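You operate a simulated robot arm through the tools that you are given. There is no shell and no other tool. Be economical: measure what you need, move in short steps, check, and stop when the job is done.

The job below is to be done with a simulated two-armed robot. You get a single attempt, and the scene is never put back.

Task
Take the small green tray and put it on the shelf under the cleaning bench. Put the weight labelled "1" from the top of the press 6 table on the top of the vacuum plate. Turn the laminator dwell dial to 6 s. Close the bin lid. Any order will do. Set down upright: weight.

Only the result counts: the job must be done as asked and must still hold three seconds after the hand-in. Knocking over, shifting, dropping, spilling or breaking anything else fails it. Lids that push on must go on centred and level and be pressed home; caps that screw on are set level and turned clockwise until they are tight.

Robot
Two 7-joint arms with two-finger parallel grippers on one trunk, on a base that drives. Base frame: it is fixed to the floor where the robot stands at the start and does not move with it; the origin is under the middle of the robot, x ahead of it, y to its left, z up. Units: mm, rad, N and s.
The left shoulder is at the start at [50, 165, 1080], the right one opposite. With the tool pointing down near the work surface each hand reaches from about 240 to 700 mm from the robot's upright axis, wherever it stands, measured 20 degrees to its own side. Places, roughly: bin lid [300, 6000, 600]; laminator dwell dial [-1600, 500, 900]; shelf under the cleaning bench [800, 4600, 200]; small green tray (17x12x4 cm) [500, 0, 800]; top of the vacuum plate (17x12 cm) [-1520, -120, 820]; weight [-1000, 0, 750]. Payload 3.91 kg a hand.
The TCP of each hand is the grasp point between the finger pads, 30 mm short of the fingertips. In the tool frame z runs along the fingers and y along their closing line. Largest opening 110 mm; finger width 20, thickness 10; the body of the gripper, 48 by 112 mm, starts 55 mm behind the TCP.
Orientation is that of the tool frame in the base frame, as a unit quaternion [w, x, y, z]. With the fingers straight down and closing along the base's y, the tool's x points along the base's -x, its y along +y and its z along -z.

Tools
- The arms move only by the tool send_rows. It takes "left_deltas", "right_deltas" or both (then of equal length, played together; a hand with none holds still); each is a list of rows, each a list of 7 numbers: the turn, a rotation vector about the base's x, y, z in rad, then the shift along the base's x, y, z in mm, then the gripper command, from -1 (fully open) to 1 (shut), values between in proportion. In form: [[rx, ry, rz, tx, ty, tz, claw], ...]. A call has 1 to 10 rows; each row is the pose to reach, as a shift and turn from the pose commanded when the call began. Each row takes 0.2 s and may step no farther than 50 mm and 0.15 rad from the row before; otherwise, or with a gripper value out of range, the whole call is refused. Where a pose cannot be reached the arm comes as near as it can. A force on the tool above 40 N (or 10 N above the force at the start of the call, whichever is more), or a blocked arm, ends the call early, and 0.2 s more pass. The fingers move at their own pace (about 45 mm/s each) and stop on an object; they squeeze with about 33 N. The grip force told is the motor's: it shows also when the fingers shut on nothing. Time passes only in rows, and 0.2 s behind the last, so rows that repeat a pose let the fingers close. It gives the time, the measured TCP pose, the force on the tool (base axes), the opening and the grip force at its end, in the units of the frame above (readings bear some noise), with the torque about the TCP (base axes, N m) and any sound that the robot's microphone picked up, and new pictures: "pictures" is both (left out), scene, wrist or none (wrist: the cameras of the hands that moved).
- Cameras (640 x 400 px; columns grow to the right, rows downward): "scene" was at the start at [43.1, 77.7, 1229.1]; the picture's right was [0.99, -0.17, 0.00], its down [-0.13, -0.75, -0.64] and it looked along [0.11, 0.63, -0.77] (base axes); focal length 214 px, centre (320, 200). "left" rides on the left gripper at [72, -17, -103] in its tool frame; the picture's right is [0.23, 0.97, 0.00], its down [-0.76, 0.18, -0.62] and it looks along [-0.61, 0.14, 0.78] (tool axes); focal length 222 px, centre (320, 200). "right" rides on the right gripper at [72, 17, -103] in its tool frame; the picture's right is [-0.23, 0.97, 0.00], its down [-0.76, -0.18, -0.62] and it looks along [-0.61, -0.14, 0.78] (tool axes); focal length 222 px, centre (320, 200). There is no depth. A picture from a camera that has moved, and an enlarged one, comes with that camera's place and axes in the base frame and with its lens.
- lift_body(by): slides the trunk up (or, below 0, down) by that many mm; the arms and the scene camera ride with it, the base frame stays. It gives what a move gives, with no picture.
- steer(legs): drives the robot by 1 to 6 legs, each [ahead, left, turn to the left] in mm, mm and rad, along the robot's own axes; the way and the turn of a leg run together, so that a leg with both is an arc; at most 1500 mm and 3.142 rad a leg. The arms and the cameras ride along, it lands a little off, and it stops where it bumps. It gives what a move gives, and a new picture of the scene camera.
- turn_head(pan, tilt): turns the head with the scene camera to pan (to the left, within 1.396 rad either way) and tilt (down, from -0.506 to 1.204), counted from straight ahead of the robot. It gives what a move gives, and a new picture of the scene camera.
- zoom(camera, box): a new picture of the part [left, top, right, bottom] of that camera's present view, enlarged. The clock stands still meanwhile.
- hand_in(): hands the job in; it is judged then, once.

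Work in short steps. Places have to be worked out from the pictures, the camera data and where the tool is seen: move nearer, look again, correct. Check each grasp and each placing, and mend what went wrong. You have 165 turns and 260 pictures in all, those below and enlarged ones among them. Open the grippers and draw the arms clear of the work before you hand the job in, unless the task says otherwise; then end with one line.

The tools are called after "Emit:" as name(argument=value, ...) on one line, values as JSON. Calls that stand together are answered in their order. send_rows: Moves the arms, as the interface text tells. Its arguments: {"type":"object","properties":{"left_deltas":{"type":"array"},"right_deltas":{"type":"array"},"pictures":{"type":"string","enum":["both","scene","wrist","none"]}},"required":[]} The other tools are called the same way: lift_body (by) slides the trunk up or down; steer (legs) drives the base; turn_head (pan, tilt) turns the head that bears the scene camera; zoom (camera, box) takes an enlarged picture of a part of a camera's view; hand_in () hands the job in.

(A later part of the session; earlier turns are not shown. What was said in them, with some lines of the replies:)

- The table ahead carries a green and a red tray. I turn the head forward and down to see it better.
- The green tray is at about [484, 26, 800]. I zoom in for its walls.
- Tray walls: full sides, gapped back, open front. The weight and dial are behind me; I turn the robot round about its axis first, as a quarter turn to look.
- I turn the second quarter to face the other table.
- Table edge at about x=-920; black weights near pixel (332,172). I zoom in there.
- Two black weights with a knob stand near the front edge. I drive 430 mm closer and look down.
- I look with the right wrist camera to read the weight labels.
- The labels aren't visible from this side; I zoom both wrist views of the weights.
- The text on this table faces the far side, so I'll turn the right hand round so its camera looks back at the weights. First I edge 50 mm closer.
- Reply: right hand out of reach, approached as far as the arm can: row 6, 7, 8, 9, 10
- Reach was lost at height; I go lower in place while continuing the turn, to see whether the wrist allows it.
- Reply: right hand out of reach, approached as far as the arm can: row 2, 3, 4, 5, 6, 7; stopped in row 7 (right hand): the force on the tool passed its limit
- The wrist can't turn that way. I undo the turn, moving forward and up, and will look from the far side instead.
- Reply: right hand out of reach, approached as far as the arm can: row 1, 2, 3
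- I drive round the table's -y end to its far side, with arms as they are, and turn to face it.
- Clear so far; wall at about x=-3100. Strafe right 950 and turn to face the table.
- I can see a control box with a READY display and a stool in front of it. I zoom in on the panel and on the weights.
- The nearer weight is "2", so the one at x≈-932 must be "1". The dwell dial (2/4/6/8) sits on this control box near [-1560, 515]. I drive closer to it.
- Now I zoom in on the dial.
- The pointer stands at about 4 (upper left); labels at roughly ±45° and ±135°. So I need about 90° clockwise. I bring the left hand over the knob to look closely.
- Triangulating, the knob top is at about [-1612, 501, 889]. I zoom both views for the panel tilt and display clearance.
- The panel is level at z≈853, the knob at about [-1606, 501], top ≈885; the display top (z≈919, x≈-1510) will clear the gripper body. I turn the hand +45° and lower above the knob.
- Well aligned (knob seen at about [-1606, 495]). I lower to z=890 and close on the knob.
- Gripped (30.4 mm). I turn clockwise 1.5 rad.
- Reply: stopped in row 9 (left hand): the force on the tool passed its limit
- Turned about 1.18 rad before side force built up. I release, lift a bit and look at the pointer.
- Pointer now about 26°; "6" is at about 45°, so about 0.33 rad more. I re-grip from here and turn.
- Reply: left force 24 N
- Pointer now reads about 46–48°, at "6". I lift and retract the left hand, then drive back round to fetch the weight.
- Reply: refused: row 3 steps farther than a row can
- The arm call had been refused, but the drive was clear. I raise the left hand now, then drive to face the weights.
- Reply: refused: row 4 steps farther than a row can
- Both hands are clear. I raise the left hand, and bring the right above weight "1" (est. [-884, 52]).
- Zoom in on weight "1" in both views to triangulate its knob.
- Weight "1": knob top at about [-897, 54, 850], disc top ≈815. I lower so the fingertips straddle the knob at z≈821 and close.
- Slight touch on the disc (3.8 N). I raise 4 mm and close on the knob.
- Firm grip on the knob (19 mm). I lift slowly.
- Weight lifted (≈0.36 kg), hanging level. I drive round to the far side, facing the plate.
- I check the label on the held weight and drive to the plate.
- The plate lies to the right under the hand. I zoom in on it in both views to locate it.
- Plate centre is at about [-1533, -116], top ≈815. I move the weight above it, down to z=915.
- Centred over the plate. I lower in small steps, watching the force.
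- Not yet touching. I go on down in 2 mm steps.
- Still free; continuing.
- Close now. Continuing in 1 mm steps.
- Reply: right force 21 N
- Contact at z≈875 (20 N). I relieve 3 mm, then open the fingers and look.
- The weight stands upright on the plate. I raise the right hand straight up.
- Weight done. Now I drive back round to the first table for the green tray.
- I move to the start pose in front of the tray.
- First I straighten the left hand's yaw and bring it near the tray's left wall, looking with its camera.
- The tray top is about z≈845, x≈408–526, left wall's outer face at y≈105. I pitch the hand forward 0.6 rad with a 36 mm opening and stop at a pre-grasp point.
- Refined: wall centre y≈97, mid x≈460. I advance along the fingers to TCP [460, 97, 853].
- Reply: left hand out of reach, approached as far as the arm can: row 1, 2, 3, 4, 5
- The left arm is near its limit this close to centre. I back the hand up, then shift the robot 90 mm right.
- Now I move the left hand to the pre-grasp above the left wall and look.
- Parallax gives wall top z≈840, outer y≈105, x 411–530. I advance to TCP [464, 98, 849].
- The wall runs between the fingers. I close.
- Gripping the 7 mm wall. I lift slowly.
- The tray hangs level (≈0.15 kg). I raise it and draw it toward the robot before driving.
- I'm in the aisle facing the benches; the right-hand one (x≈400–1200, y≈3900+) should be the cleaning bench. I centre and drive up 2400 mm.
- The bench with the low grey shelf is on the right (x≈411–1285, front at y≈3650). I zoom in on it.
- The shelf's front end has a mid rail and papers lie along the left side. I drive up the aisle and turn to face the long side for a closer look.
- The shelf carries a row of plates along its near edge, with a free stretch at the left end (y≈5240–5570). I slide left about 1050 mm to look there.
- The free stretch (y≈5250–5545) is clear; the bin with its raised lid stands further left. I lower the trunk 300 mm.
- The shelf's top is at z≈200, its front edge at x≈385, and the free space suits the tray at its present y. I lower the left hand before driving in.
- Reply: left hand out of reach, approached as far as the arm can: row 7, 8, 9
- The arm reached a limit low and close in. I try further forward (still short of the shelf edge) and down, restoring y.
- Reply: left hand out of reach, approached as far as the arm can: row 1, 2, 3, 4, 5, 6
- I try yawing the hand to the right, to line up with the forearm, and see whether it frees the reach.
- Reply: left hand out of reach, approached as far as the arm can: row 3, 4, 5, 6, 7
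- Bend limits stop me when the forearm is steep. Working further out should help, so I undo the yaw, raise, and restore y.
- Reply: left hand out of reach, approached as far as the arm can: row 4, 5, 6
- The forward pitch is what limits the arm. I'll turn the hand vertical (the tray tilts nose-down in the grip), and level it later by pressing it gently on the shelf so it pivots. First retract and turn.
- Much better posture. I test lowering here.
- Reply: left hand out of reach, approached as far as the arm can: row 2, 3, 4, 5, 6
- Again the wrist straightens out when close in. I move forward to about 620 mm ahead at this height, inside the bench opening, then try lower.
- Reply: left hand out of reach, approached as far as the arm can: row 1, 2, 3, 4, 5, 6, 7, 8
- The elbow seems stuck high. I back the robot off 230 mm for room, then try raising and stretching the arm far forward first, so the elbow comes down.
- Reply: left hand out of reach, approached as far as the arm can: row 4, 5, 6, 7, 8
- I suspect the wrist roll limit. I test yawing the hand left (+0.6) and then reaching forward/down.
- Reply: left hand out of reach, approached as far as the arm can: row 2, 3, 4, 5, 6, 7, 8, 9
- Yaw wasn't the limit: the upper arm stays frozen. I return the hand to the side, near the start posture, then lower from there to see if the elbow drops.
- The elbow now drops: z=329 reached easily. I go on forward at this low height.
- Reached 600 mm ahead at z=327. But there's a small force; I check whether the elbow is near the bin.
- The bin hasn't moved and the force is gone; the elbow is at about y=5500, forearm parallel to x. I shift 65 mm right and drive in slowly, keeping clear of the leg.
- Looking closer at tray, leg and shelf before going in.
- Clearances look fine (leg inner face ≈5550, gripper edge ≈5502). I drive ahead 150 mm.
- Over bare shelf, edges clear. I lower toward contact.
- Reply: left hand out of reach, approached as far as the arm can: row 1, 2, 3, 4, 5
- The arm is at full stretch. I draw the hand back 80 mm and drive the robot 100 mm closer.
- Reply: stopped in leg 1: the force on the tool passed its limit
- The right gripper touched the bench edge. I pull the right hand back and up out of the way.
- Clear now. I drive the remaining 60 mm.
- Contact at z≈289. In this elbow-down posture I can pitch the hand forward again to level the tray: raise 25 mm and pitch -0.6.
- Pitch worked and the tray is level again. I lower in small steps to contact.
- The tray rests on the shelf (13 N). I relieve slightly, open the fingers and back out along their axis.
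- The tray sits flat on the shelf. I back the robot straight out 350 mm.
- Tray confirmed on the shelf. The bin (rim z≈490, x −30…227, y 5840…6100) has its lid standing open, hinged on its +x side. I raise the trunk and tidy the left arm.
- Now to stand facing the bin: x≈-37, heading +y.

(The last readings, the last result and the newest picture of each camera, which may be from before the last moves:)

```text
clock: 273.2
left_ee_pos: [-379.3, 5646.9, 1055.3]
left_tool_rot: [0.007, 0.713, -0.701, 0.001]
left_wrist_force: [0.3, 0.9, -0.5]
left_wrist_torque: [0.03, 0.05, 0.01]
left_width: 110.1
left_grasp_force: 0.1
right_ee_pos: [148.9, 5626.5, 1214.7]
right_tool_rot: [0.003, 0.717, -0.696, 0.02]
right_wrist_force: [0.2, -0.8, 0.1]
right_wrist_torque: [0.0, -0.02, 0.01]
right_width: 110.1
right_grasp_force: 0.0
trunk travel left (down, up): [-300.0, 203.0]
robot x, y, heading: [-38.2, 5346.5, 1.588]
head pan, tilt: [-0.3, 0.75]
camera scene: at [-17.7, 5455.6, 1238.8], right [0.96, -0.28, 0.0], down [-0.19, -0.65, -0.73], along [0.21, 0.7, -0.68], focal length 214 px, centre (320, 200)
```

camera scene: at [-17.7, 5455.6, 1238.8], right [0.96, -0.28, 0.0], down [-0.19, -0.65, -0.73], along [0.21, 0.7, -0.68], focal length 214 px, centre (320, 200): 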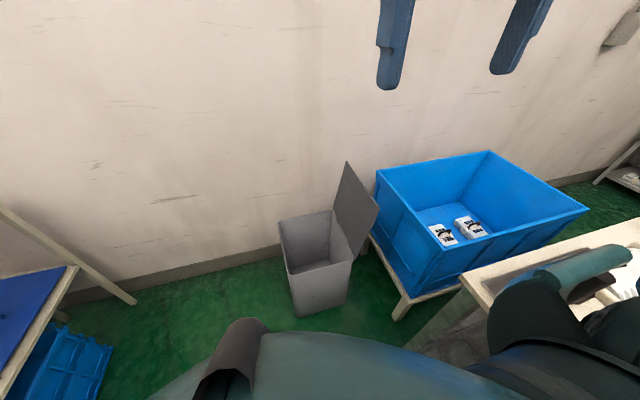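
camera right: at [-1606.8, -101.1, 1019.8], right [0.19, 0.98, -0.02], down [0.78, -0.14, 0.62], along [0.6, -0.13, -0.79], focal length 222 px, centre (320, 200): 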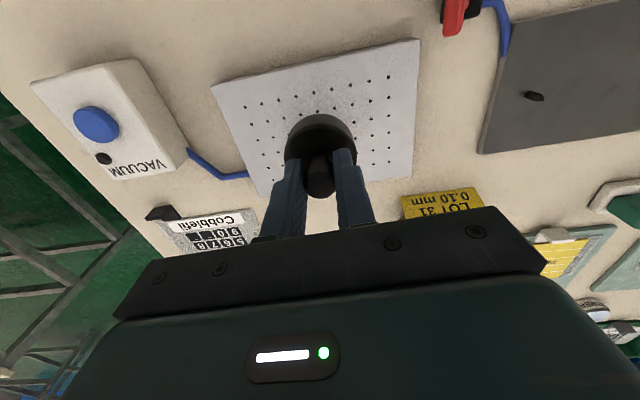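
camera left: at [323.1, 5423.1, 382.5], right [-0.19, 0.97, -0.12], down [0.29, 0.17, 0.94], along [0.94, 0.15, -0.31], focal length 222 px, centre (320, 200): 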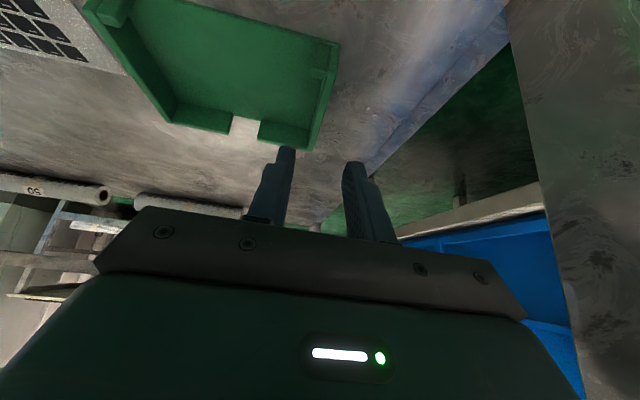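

The lid's near edge runs from hinge [255, 5868, 457] up to [305, 5863, 745], leaning back; the crate starts at x≈413. I move 70 mm closer and bring the closed right fingers high behind the lid.

Emit:
steer(legs=[[70, 0, 0]])

Emit:
send_rows(right_deltas=[[0, 0, 0, 40, 10, -20, 0], [0, 0, 0, 80, 30, -40, 1], [0, 0, 0, 120, 55, -60, 1], [0, 0, 0, 155, 85, -80, 1], [0, 0, 0, 185, 115, -100, 1], [0, 0, 0, 200, 150, -125, 1], [0, 0, 0, 207, 180, -155, 1], [0, 0, 0, 207, 205, -190, 1], [0, 0, 0, 207, 215, -230, 1], [0, 0, 0, 207, 215, -270, 1]], pictures="both")

```text
clock: 274.2
left_ee_pos: [-380.8, 5717.7, 1054.5]
left_tool_rot: [0.007, 0.712, -0.702, 0.001]
left_wrist_force: [0.1, 0.6, 0.5]
left_wrist_torque: [0.0, 0.02, -0.03]
left_width: 110.4
left_grasp_force: 0.1
right_ee_pos: [148.7, 5696.6, 1215.7]
right_tool_rot: [0.003, 0.717, -0.697, 0.019]
right_wrist_force: [0.1, 0.1, -0.8]
right_wrist_torque: [-0.02, 0.04, 0.0]
right_width: 110.1
right_grasp_force: 0.0
trunk travel left (down, up): [-300.0, 203.0]
robot x, y, heading: [-43.9, 5411.9, 1.582]
head pan, tilt: [-0.3, 0.75]
camera scene: at [-18.6, 5525.9, 1238.7], right [0.96, -0.28, 0.0], down [-0.19, -0.65, -0.73], along [0.21, 0.7, -0.68], focal length 214 px, centre (320, 200)
```

scene: 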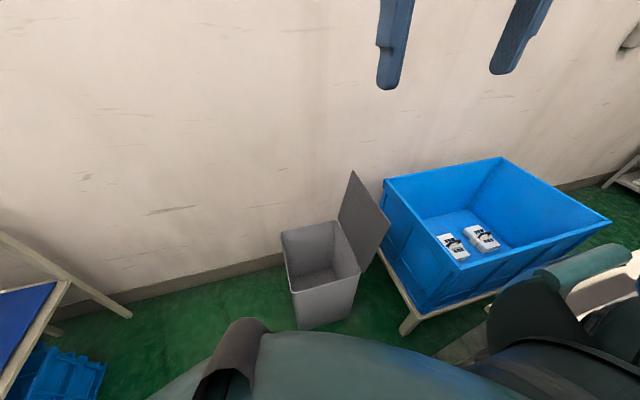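

```text
refused: row 3 steps farther than a row can; nothing moved
```

Row too long; I resend with smaller steps.

Emit:
send_rows(right_deltas=[[0, 0, 0, 35, 5, -20, 0], [0, 0, 0, 70, 15, -40, 1], [0, 0, 0, 105, 30, -60, 1], [0, 0, 0, 138, 50, -80, 1], [0, 0, 0, 168, 75, -100, 1], [0, 0, 0, 192, 105, -120, 1], [0, 0, 0, 205, 138, -145, 1], [0, 0, 0, 207, 170, -175, 1], [0, 0, 0, 207, 200, -205, 1], [0, 0, 0, 207, 215, -245, 1]], pictures="both")

```text
clock: 276.4
left_ee_pos: [-379.7, 5717.5, 1055.9]
left_tool_rot: [0.007, 0.712, -0.702, 0.001]
left_wrist_force: [-0.2, -0.2, -0.3]
left_wrist_torque: [-0.02, -0.01, 0.0]
left_width: 109.8
left_grasp_force: 0.0
right_ee_pos: [355.4, 5911.5, 969.3]
right_tool_rot: [0.003, 0.718, -0.696, 0.018]
right_wrist_force: [-0.2, 0.2, 0.8]
right_wrist_torque: [-0.01, 0.08, 0.0]
right_width: 0.0
right_grasp_force: 33.0
trunk travel left (down, up): [-300.0, 203.0]
robot x, y, heading: [-42.5, 5412.3, 1.586]
head pan, tilt: [-0.3, 0.75]
camera scene: at [-18.4, 5525.4, 1238.8], right [0.96, -0.28, 0.0], down [-0.19, -0.65, -0.73], along [0.21, 0.7, -0.68], focal length 214 px, centre (320, 200)
camera right: at [337.6, 5840.5, 1075.1], right [-0.98, 0.2, -0.03], down [0.14, 0.78, 0.6], along [0.14, 0.59, -0.8], focal length 222 px, centre (320, 200)
```

scene: 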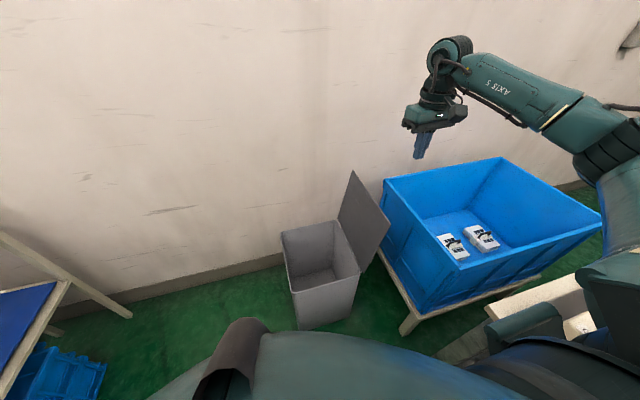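
right: 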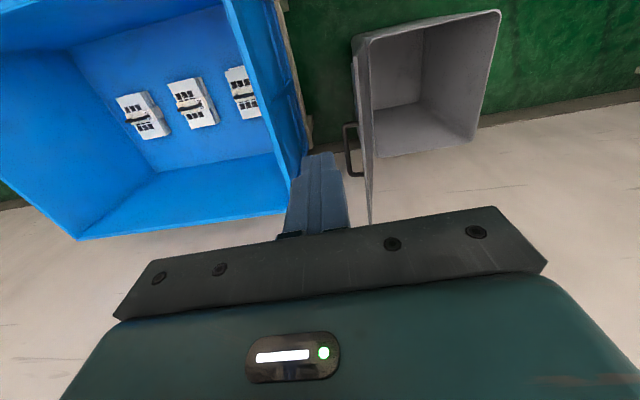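

Fingers are between the crate and the lid, clear of the lid's handle. I lower to TCP z≈725.

Emit:
send_rows(right_deltas=[[0, 0, 0, 0, 0, -45, 1], [0, 0, 0, 0, 0, -90, 1], [0, 0, 0, 0, 0, -135, 1], [0, 0, 0, 0, 0, -180, 1], [0, 0, 0, 0, 0, -220, 1], [0, 0, 0, 0, 0, -243, 1]], pictures="both")

```text
clock: 277.8
left_ee_pos: [-380.5, 5715.7, 1055.1]
left_tool_rot: [0.007, 0.713, -0.702, 0.001]
left_wrist_force: [0.6, 0.3, -1.0]
left_wrist_torque: [-0.04, 0.04, -0.01]
left_width: 109.8
left_grasp_force: 0.1
right_ee_pos: [354.7, 5910.6, 724.8]
right_tool_rot: [0.003, 0.717, -0.697, 0.019]
right_wrist_force: [-0.2, 0.3, 0.2]
right_wrist_torque: [0.0, 0.0, -0.02]
right_width: 0.1
right_grasp_force: 33.3
trunk travel left (down, up): [-300.0, 203.0]
robot x, y, heading: [-41.0, 5417.1, 1.589]
head pan, tilt: [-0.3, 0.75]
camera scene: at [-18.5, 5525.3, 1238.8], right [0.96, -0.28, 0.0], down [-0.19, -0.65, -0.73], along [0.21, 0.7, -0.68], focal length 214 px, centre (320, 200)
camera right: at [337.3, 5841.3, 831.2], right [-0.98, 0.2, -0.03], down [0.14, 0.79, 0.6], along [0.14, 0.59, -0.8], focal length 222 px, centre (320, 200)
```

scene: 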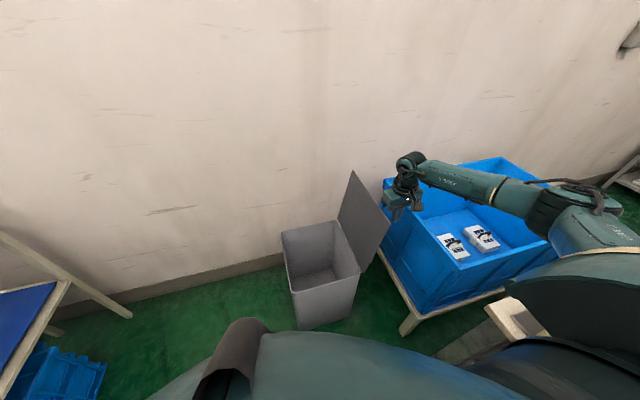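
right: 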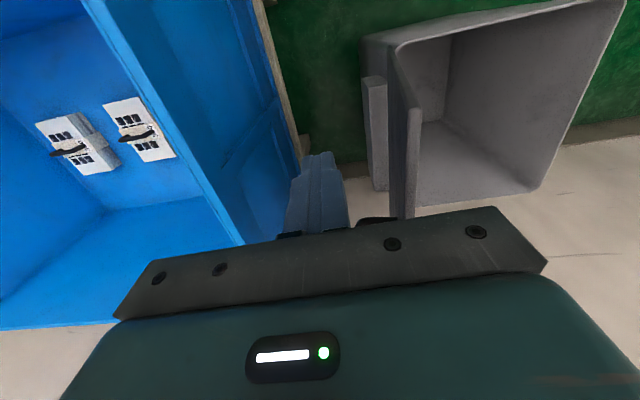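

The lid stands left of the fingers. I push it toward −x, slowly.

Emit:
send_rows(right_deltas=[[0, 0, 0, -20, 0, 0, 1], [0, 0, 0, -40, 0, 0, 1], [0, 0, 0, -60, 0, 0, 1], [0, 0, 0, -80, 0, 0, 1], [0, 0, 0, -100, 0, 0, 1], [0, 0, 0, -120, 0, 0, 1], [0, 0, 0, -140, 0, 0, 1]], pictures="both")

```text
clock: 279.4
left_ee_pos: [-380.8, 5717.1, 1054.1]
left_tool_rot: [0.007, 0.713, -0.701, 0.001]
left_wrist_force: [0.9, -0.4, 0.5]
left_wrist_torque: [0.02, 0.01, -0.02]
left_width: 110.2
left_grasp_force: 0.0
right_ee_pos: [214.0, 5911.0, 728.0]
right_tool_rot: [0.003, 0.718, -0.696, 0.019]
right_wrist_force: [0.6, -0.6, -0.1]
right_wrist_torque: [-0.01, -0.03, 0.0]
right_width: 0.1
right_grasp_force: 32.8
trunk travel left (down, up): [-300.0, 203.0]
robot x, y, heading: [-44.2, 5414.8, 1.588]
head pan, tilt: [-0.3, 0.75]
camera scene: at [-18.7, 5525.2, 1238.8], right [0.96, -0.28, 0.0], down [-0.19, -0.65, -0.73], along [0.21, 0.7, -0.68], focal length 214 px, centre (320, 200)
camera right: at [196.8, 5840.1, 832.7], right [-0.98, 0.2, -0.03], down [0.14, 0.79, 0.6], along [0.14, 0.59, -0.8], focal length 222 px, centre (320, 200)
```

scene: 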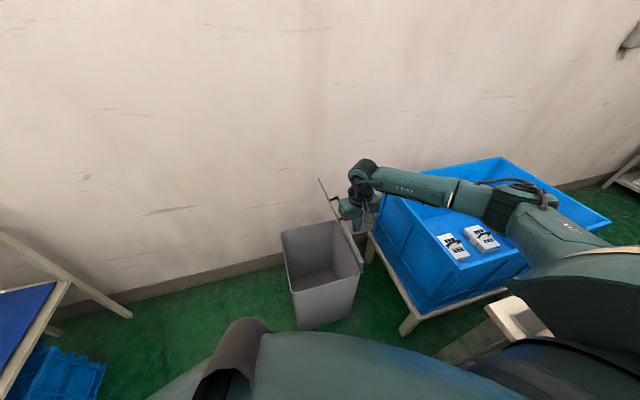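
right: 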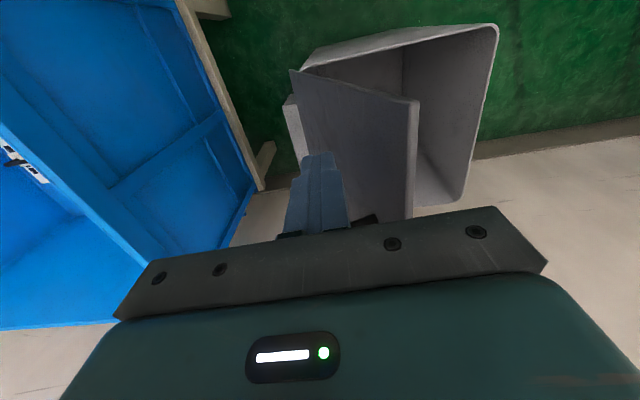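

The lid follows. I push further over (x→104), then lower the trunk to bring it down.

Emit:
send_rows(right_deltas=[[0, 0, 0, -20, 0, -5, 1], [0, 0, 0, -40, 0, -10, 1], [0, 0, 0, -60, 0, -15, 1], [0, 0, 0, -80, 0, -20, 1], [0, 0, 0, -100, 0, -25, 1], [0, 0, 0, -112, 0, -30, 1]], pictures="both")

```text
clock: 280.8
left_ee_pos: [-380.8, 5717.2, 1054.9]
left_tool_rot: [0.007, 0.713, -0.702, 0.0]
left_wrist_force: [0.3, 0.7, 0.5]
left_wrist_torque: [0.0, -0.02, 0.01]
left_width: 110.1
left_grasp_force: 0.1
right_ee_pos: [103.5, 5911.5, 696.6]
right_tool_rot: [0.002, 0.717, -0.696, 0.018]
right_wrist_force: [-0.3, -0.3, -0.3]
right_wrist_torque: [-0.01, -0.01, -0.02]
right_width: 0.1
right_grasp_force: 33.0
trunk travel left (down, up): [-300.0, 203.0]
robot x, y, heading: [-41.9, 5414.9, 1.589]
head pan, tilt: [-0.3, 0.75]
camera scene: at [-18.7, 5525.2, 1238.8], right [0.96, -0.28, 0.0], down [-0.19, -0.65, -0.73], along [0.21, 0.7, -0.68], focal length 214 px, centre (320, 200)
camera right: at [85.3, 5841.2, 801.9], right [-0.98, 0.2, -0.03], down [0.14, 0.78, 0.6], along [0.14, 0.59, -0.8], focal length 222 px, centre (320, 200)
```

scene: 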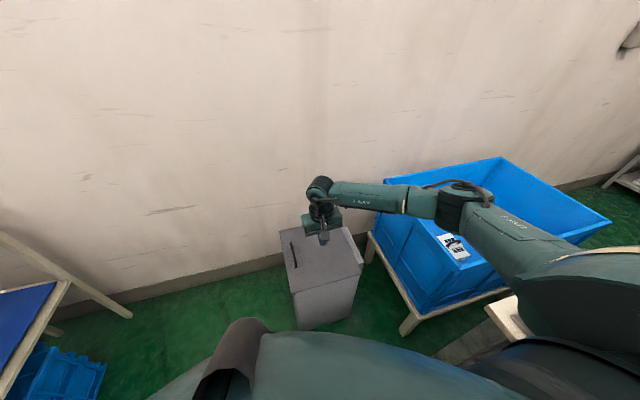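
right: 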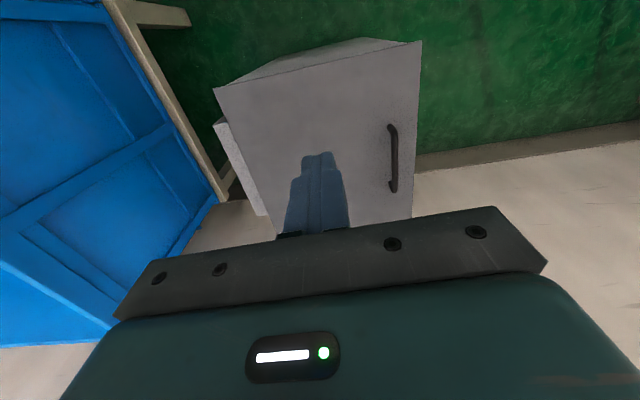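

The lid has fallen shut, it seems. I zoom in to verify.

Emit:
zoom(camera="scene", box=[260, 190, 400, 340])

Emit:
zoom(camera="right", box=[190, 20, 450, 230])

```text
2.67 times, centred on (330, 265) of scene
camera zoom: at [-18.7, 5525.2, 1238.8], right [0.96, -0.28, 0.0], down [-0.19, -0.65, -0.73], along [0.21, 0.7, -0.68], focal length 572 px, centre (293, 27)
```

zoom: 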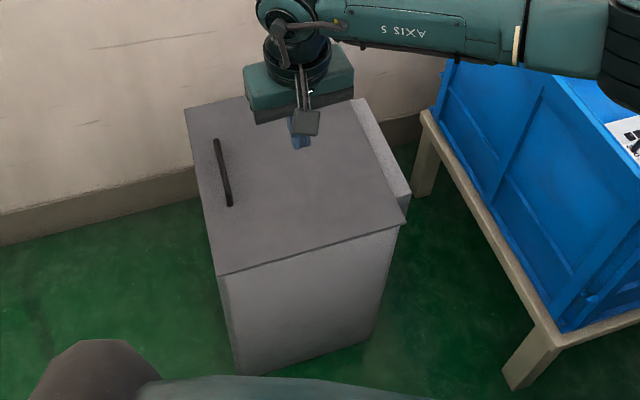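

```text
1.90 times, centred on (320, 125) of right
camera zoom: at [85.3, 5841.2, 801.9], right [-0.98, 0.2, -0.03], down [0.14, 0.78, 0.6], along [0.14, 0.59, -0.8], focal length 423 px, centre (320, 343)
```

zoom: 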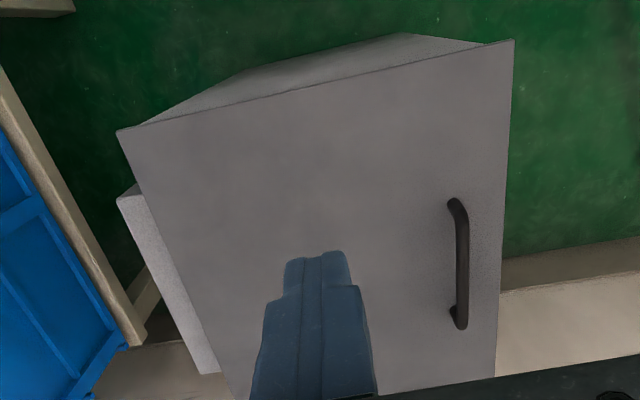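

The lid lies flat on the bin. I raise the right hand, open it, and back the robot away.

Emit:
send_rows(right_deltas=[[0, 0, 0, 0, 0, 45, 1], [0, 0, 0, 0, -10, 90, 1], [0, 0, 0, 0, -30, 130, 0], [0, 0, 0, 0, -60, 165, -1], [0, 0, 0, 0, -95, 200, -1], [0, 0, 0, 0, -130, 230, -1], [0, 0, 0, 0, -165, 260, -1]], pictures="none")

Emit:
zoom(camera="scene", box=[240, 180, 440, 350])

```text
clock: 282.4
left_ee_pos: [-380.9, 5717.0, 1055.3]
left_tool_rot: [0.007, 0.713, -0.702, 0.001]
left_wrist_force: [-0.1, 0.5, 0.3]
left_wrist_torque: [-0.02, 0.03, 0.02]
left_width: 109.8
left_grasp_force: 0.0
right_ee_pos: [104.3, 5746.3, 956.9]
right_tool_rot: [0.003, 0.717, -0.696, 0.019]
right_wrist_force: [-0.7, 0.4, -0.1]
right_wrist_torque: [-0.01, 0.01, 0.02]
right_width: 103.6
right_grasp_force: 0.0
trunk travel left (down, up): [-300.0, 203.0]
robot x, y, heading: [-42.3, 5417.2, 1.586]
head pan, tilt: [-0.3, 0.75]
```

```text
2.35 times, centred on (340, 265) of scene
camera zoom: at [-18.7, 5525.0, 1238.8], right [0.96, -0.28, 0.0], down [-0.19, -0.65, -0.73], along [0.21, 0.7, -0.68], focal length 505 px, centre (273, 47)
```

zoom: 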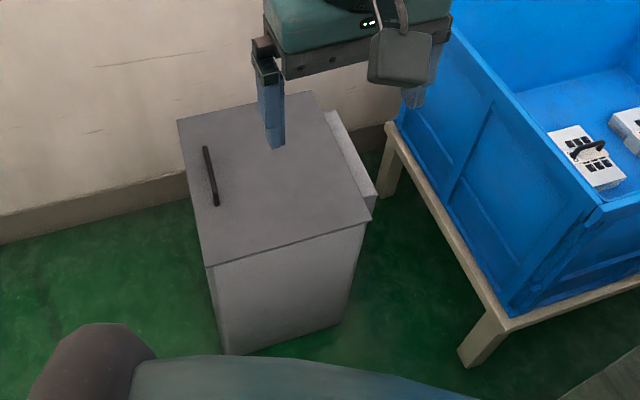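

The bin is closed and unmoved. Everything's done; I hand in.

Emit:
hand_in()

```text
The job is handed in.
```

I finished all four parts and handed the job in. The green tray is on the shelf under the cleaning bench, weight "1" stands upright on the vacuum plate, the dwell dial points to 6 s, and the bin lid is closed. I never read the "1" label itself: the only other weight on the table was marked "2". The right gripper also touched the cleaning bench edge once, with no visible effect.
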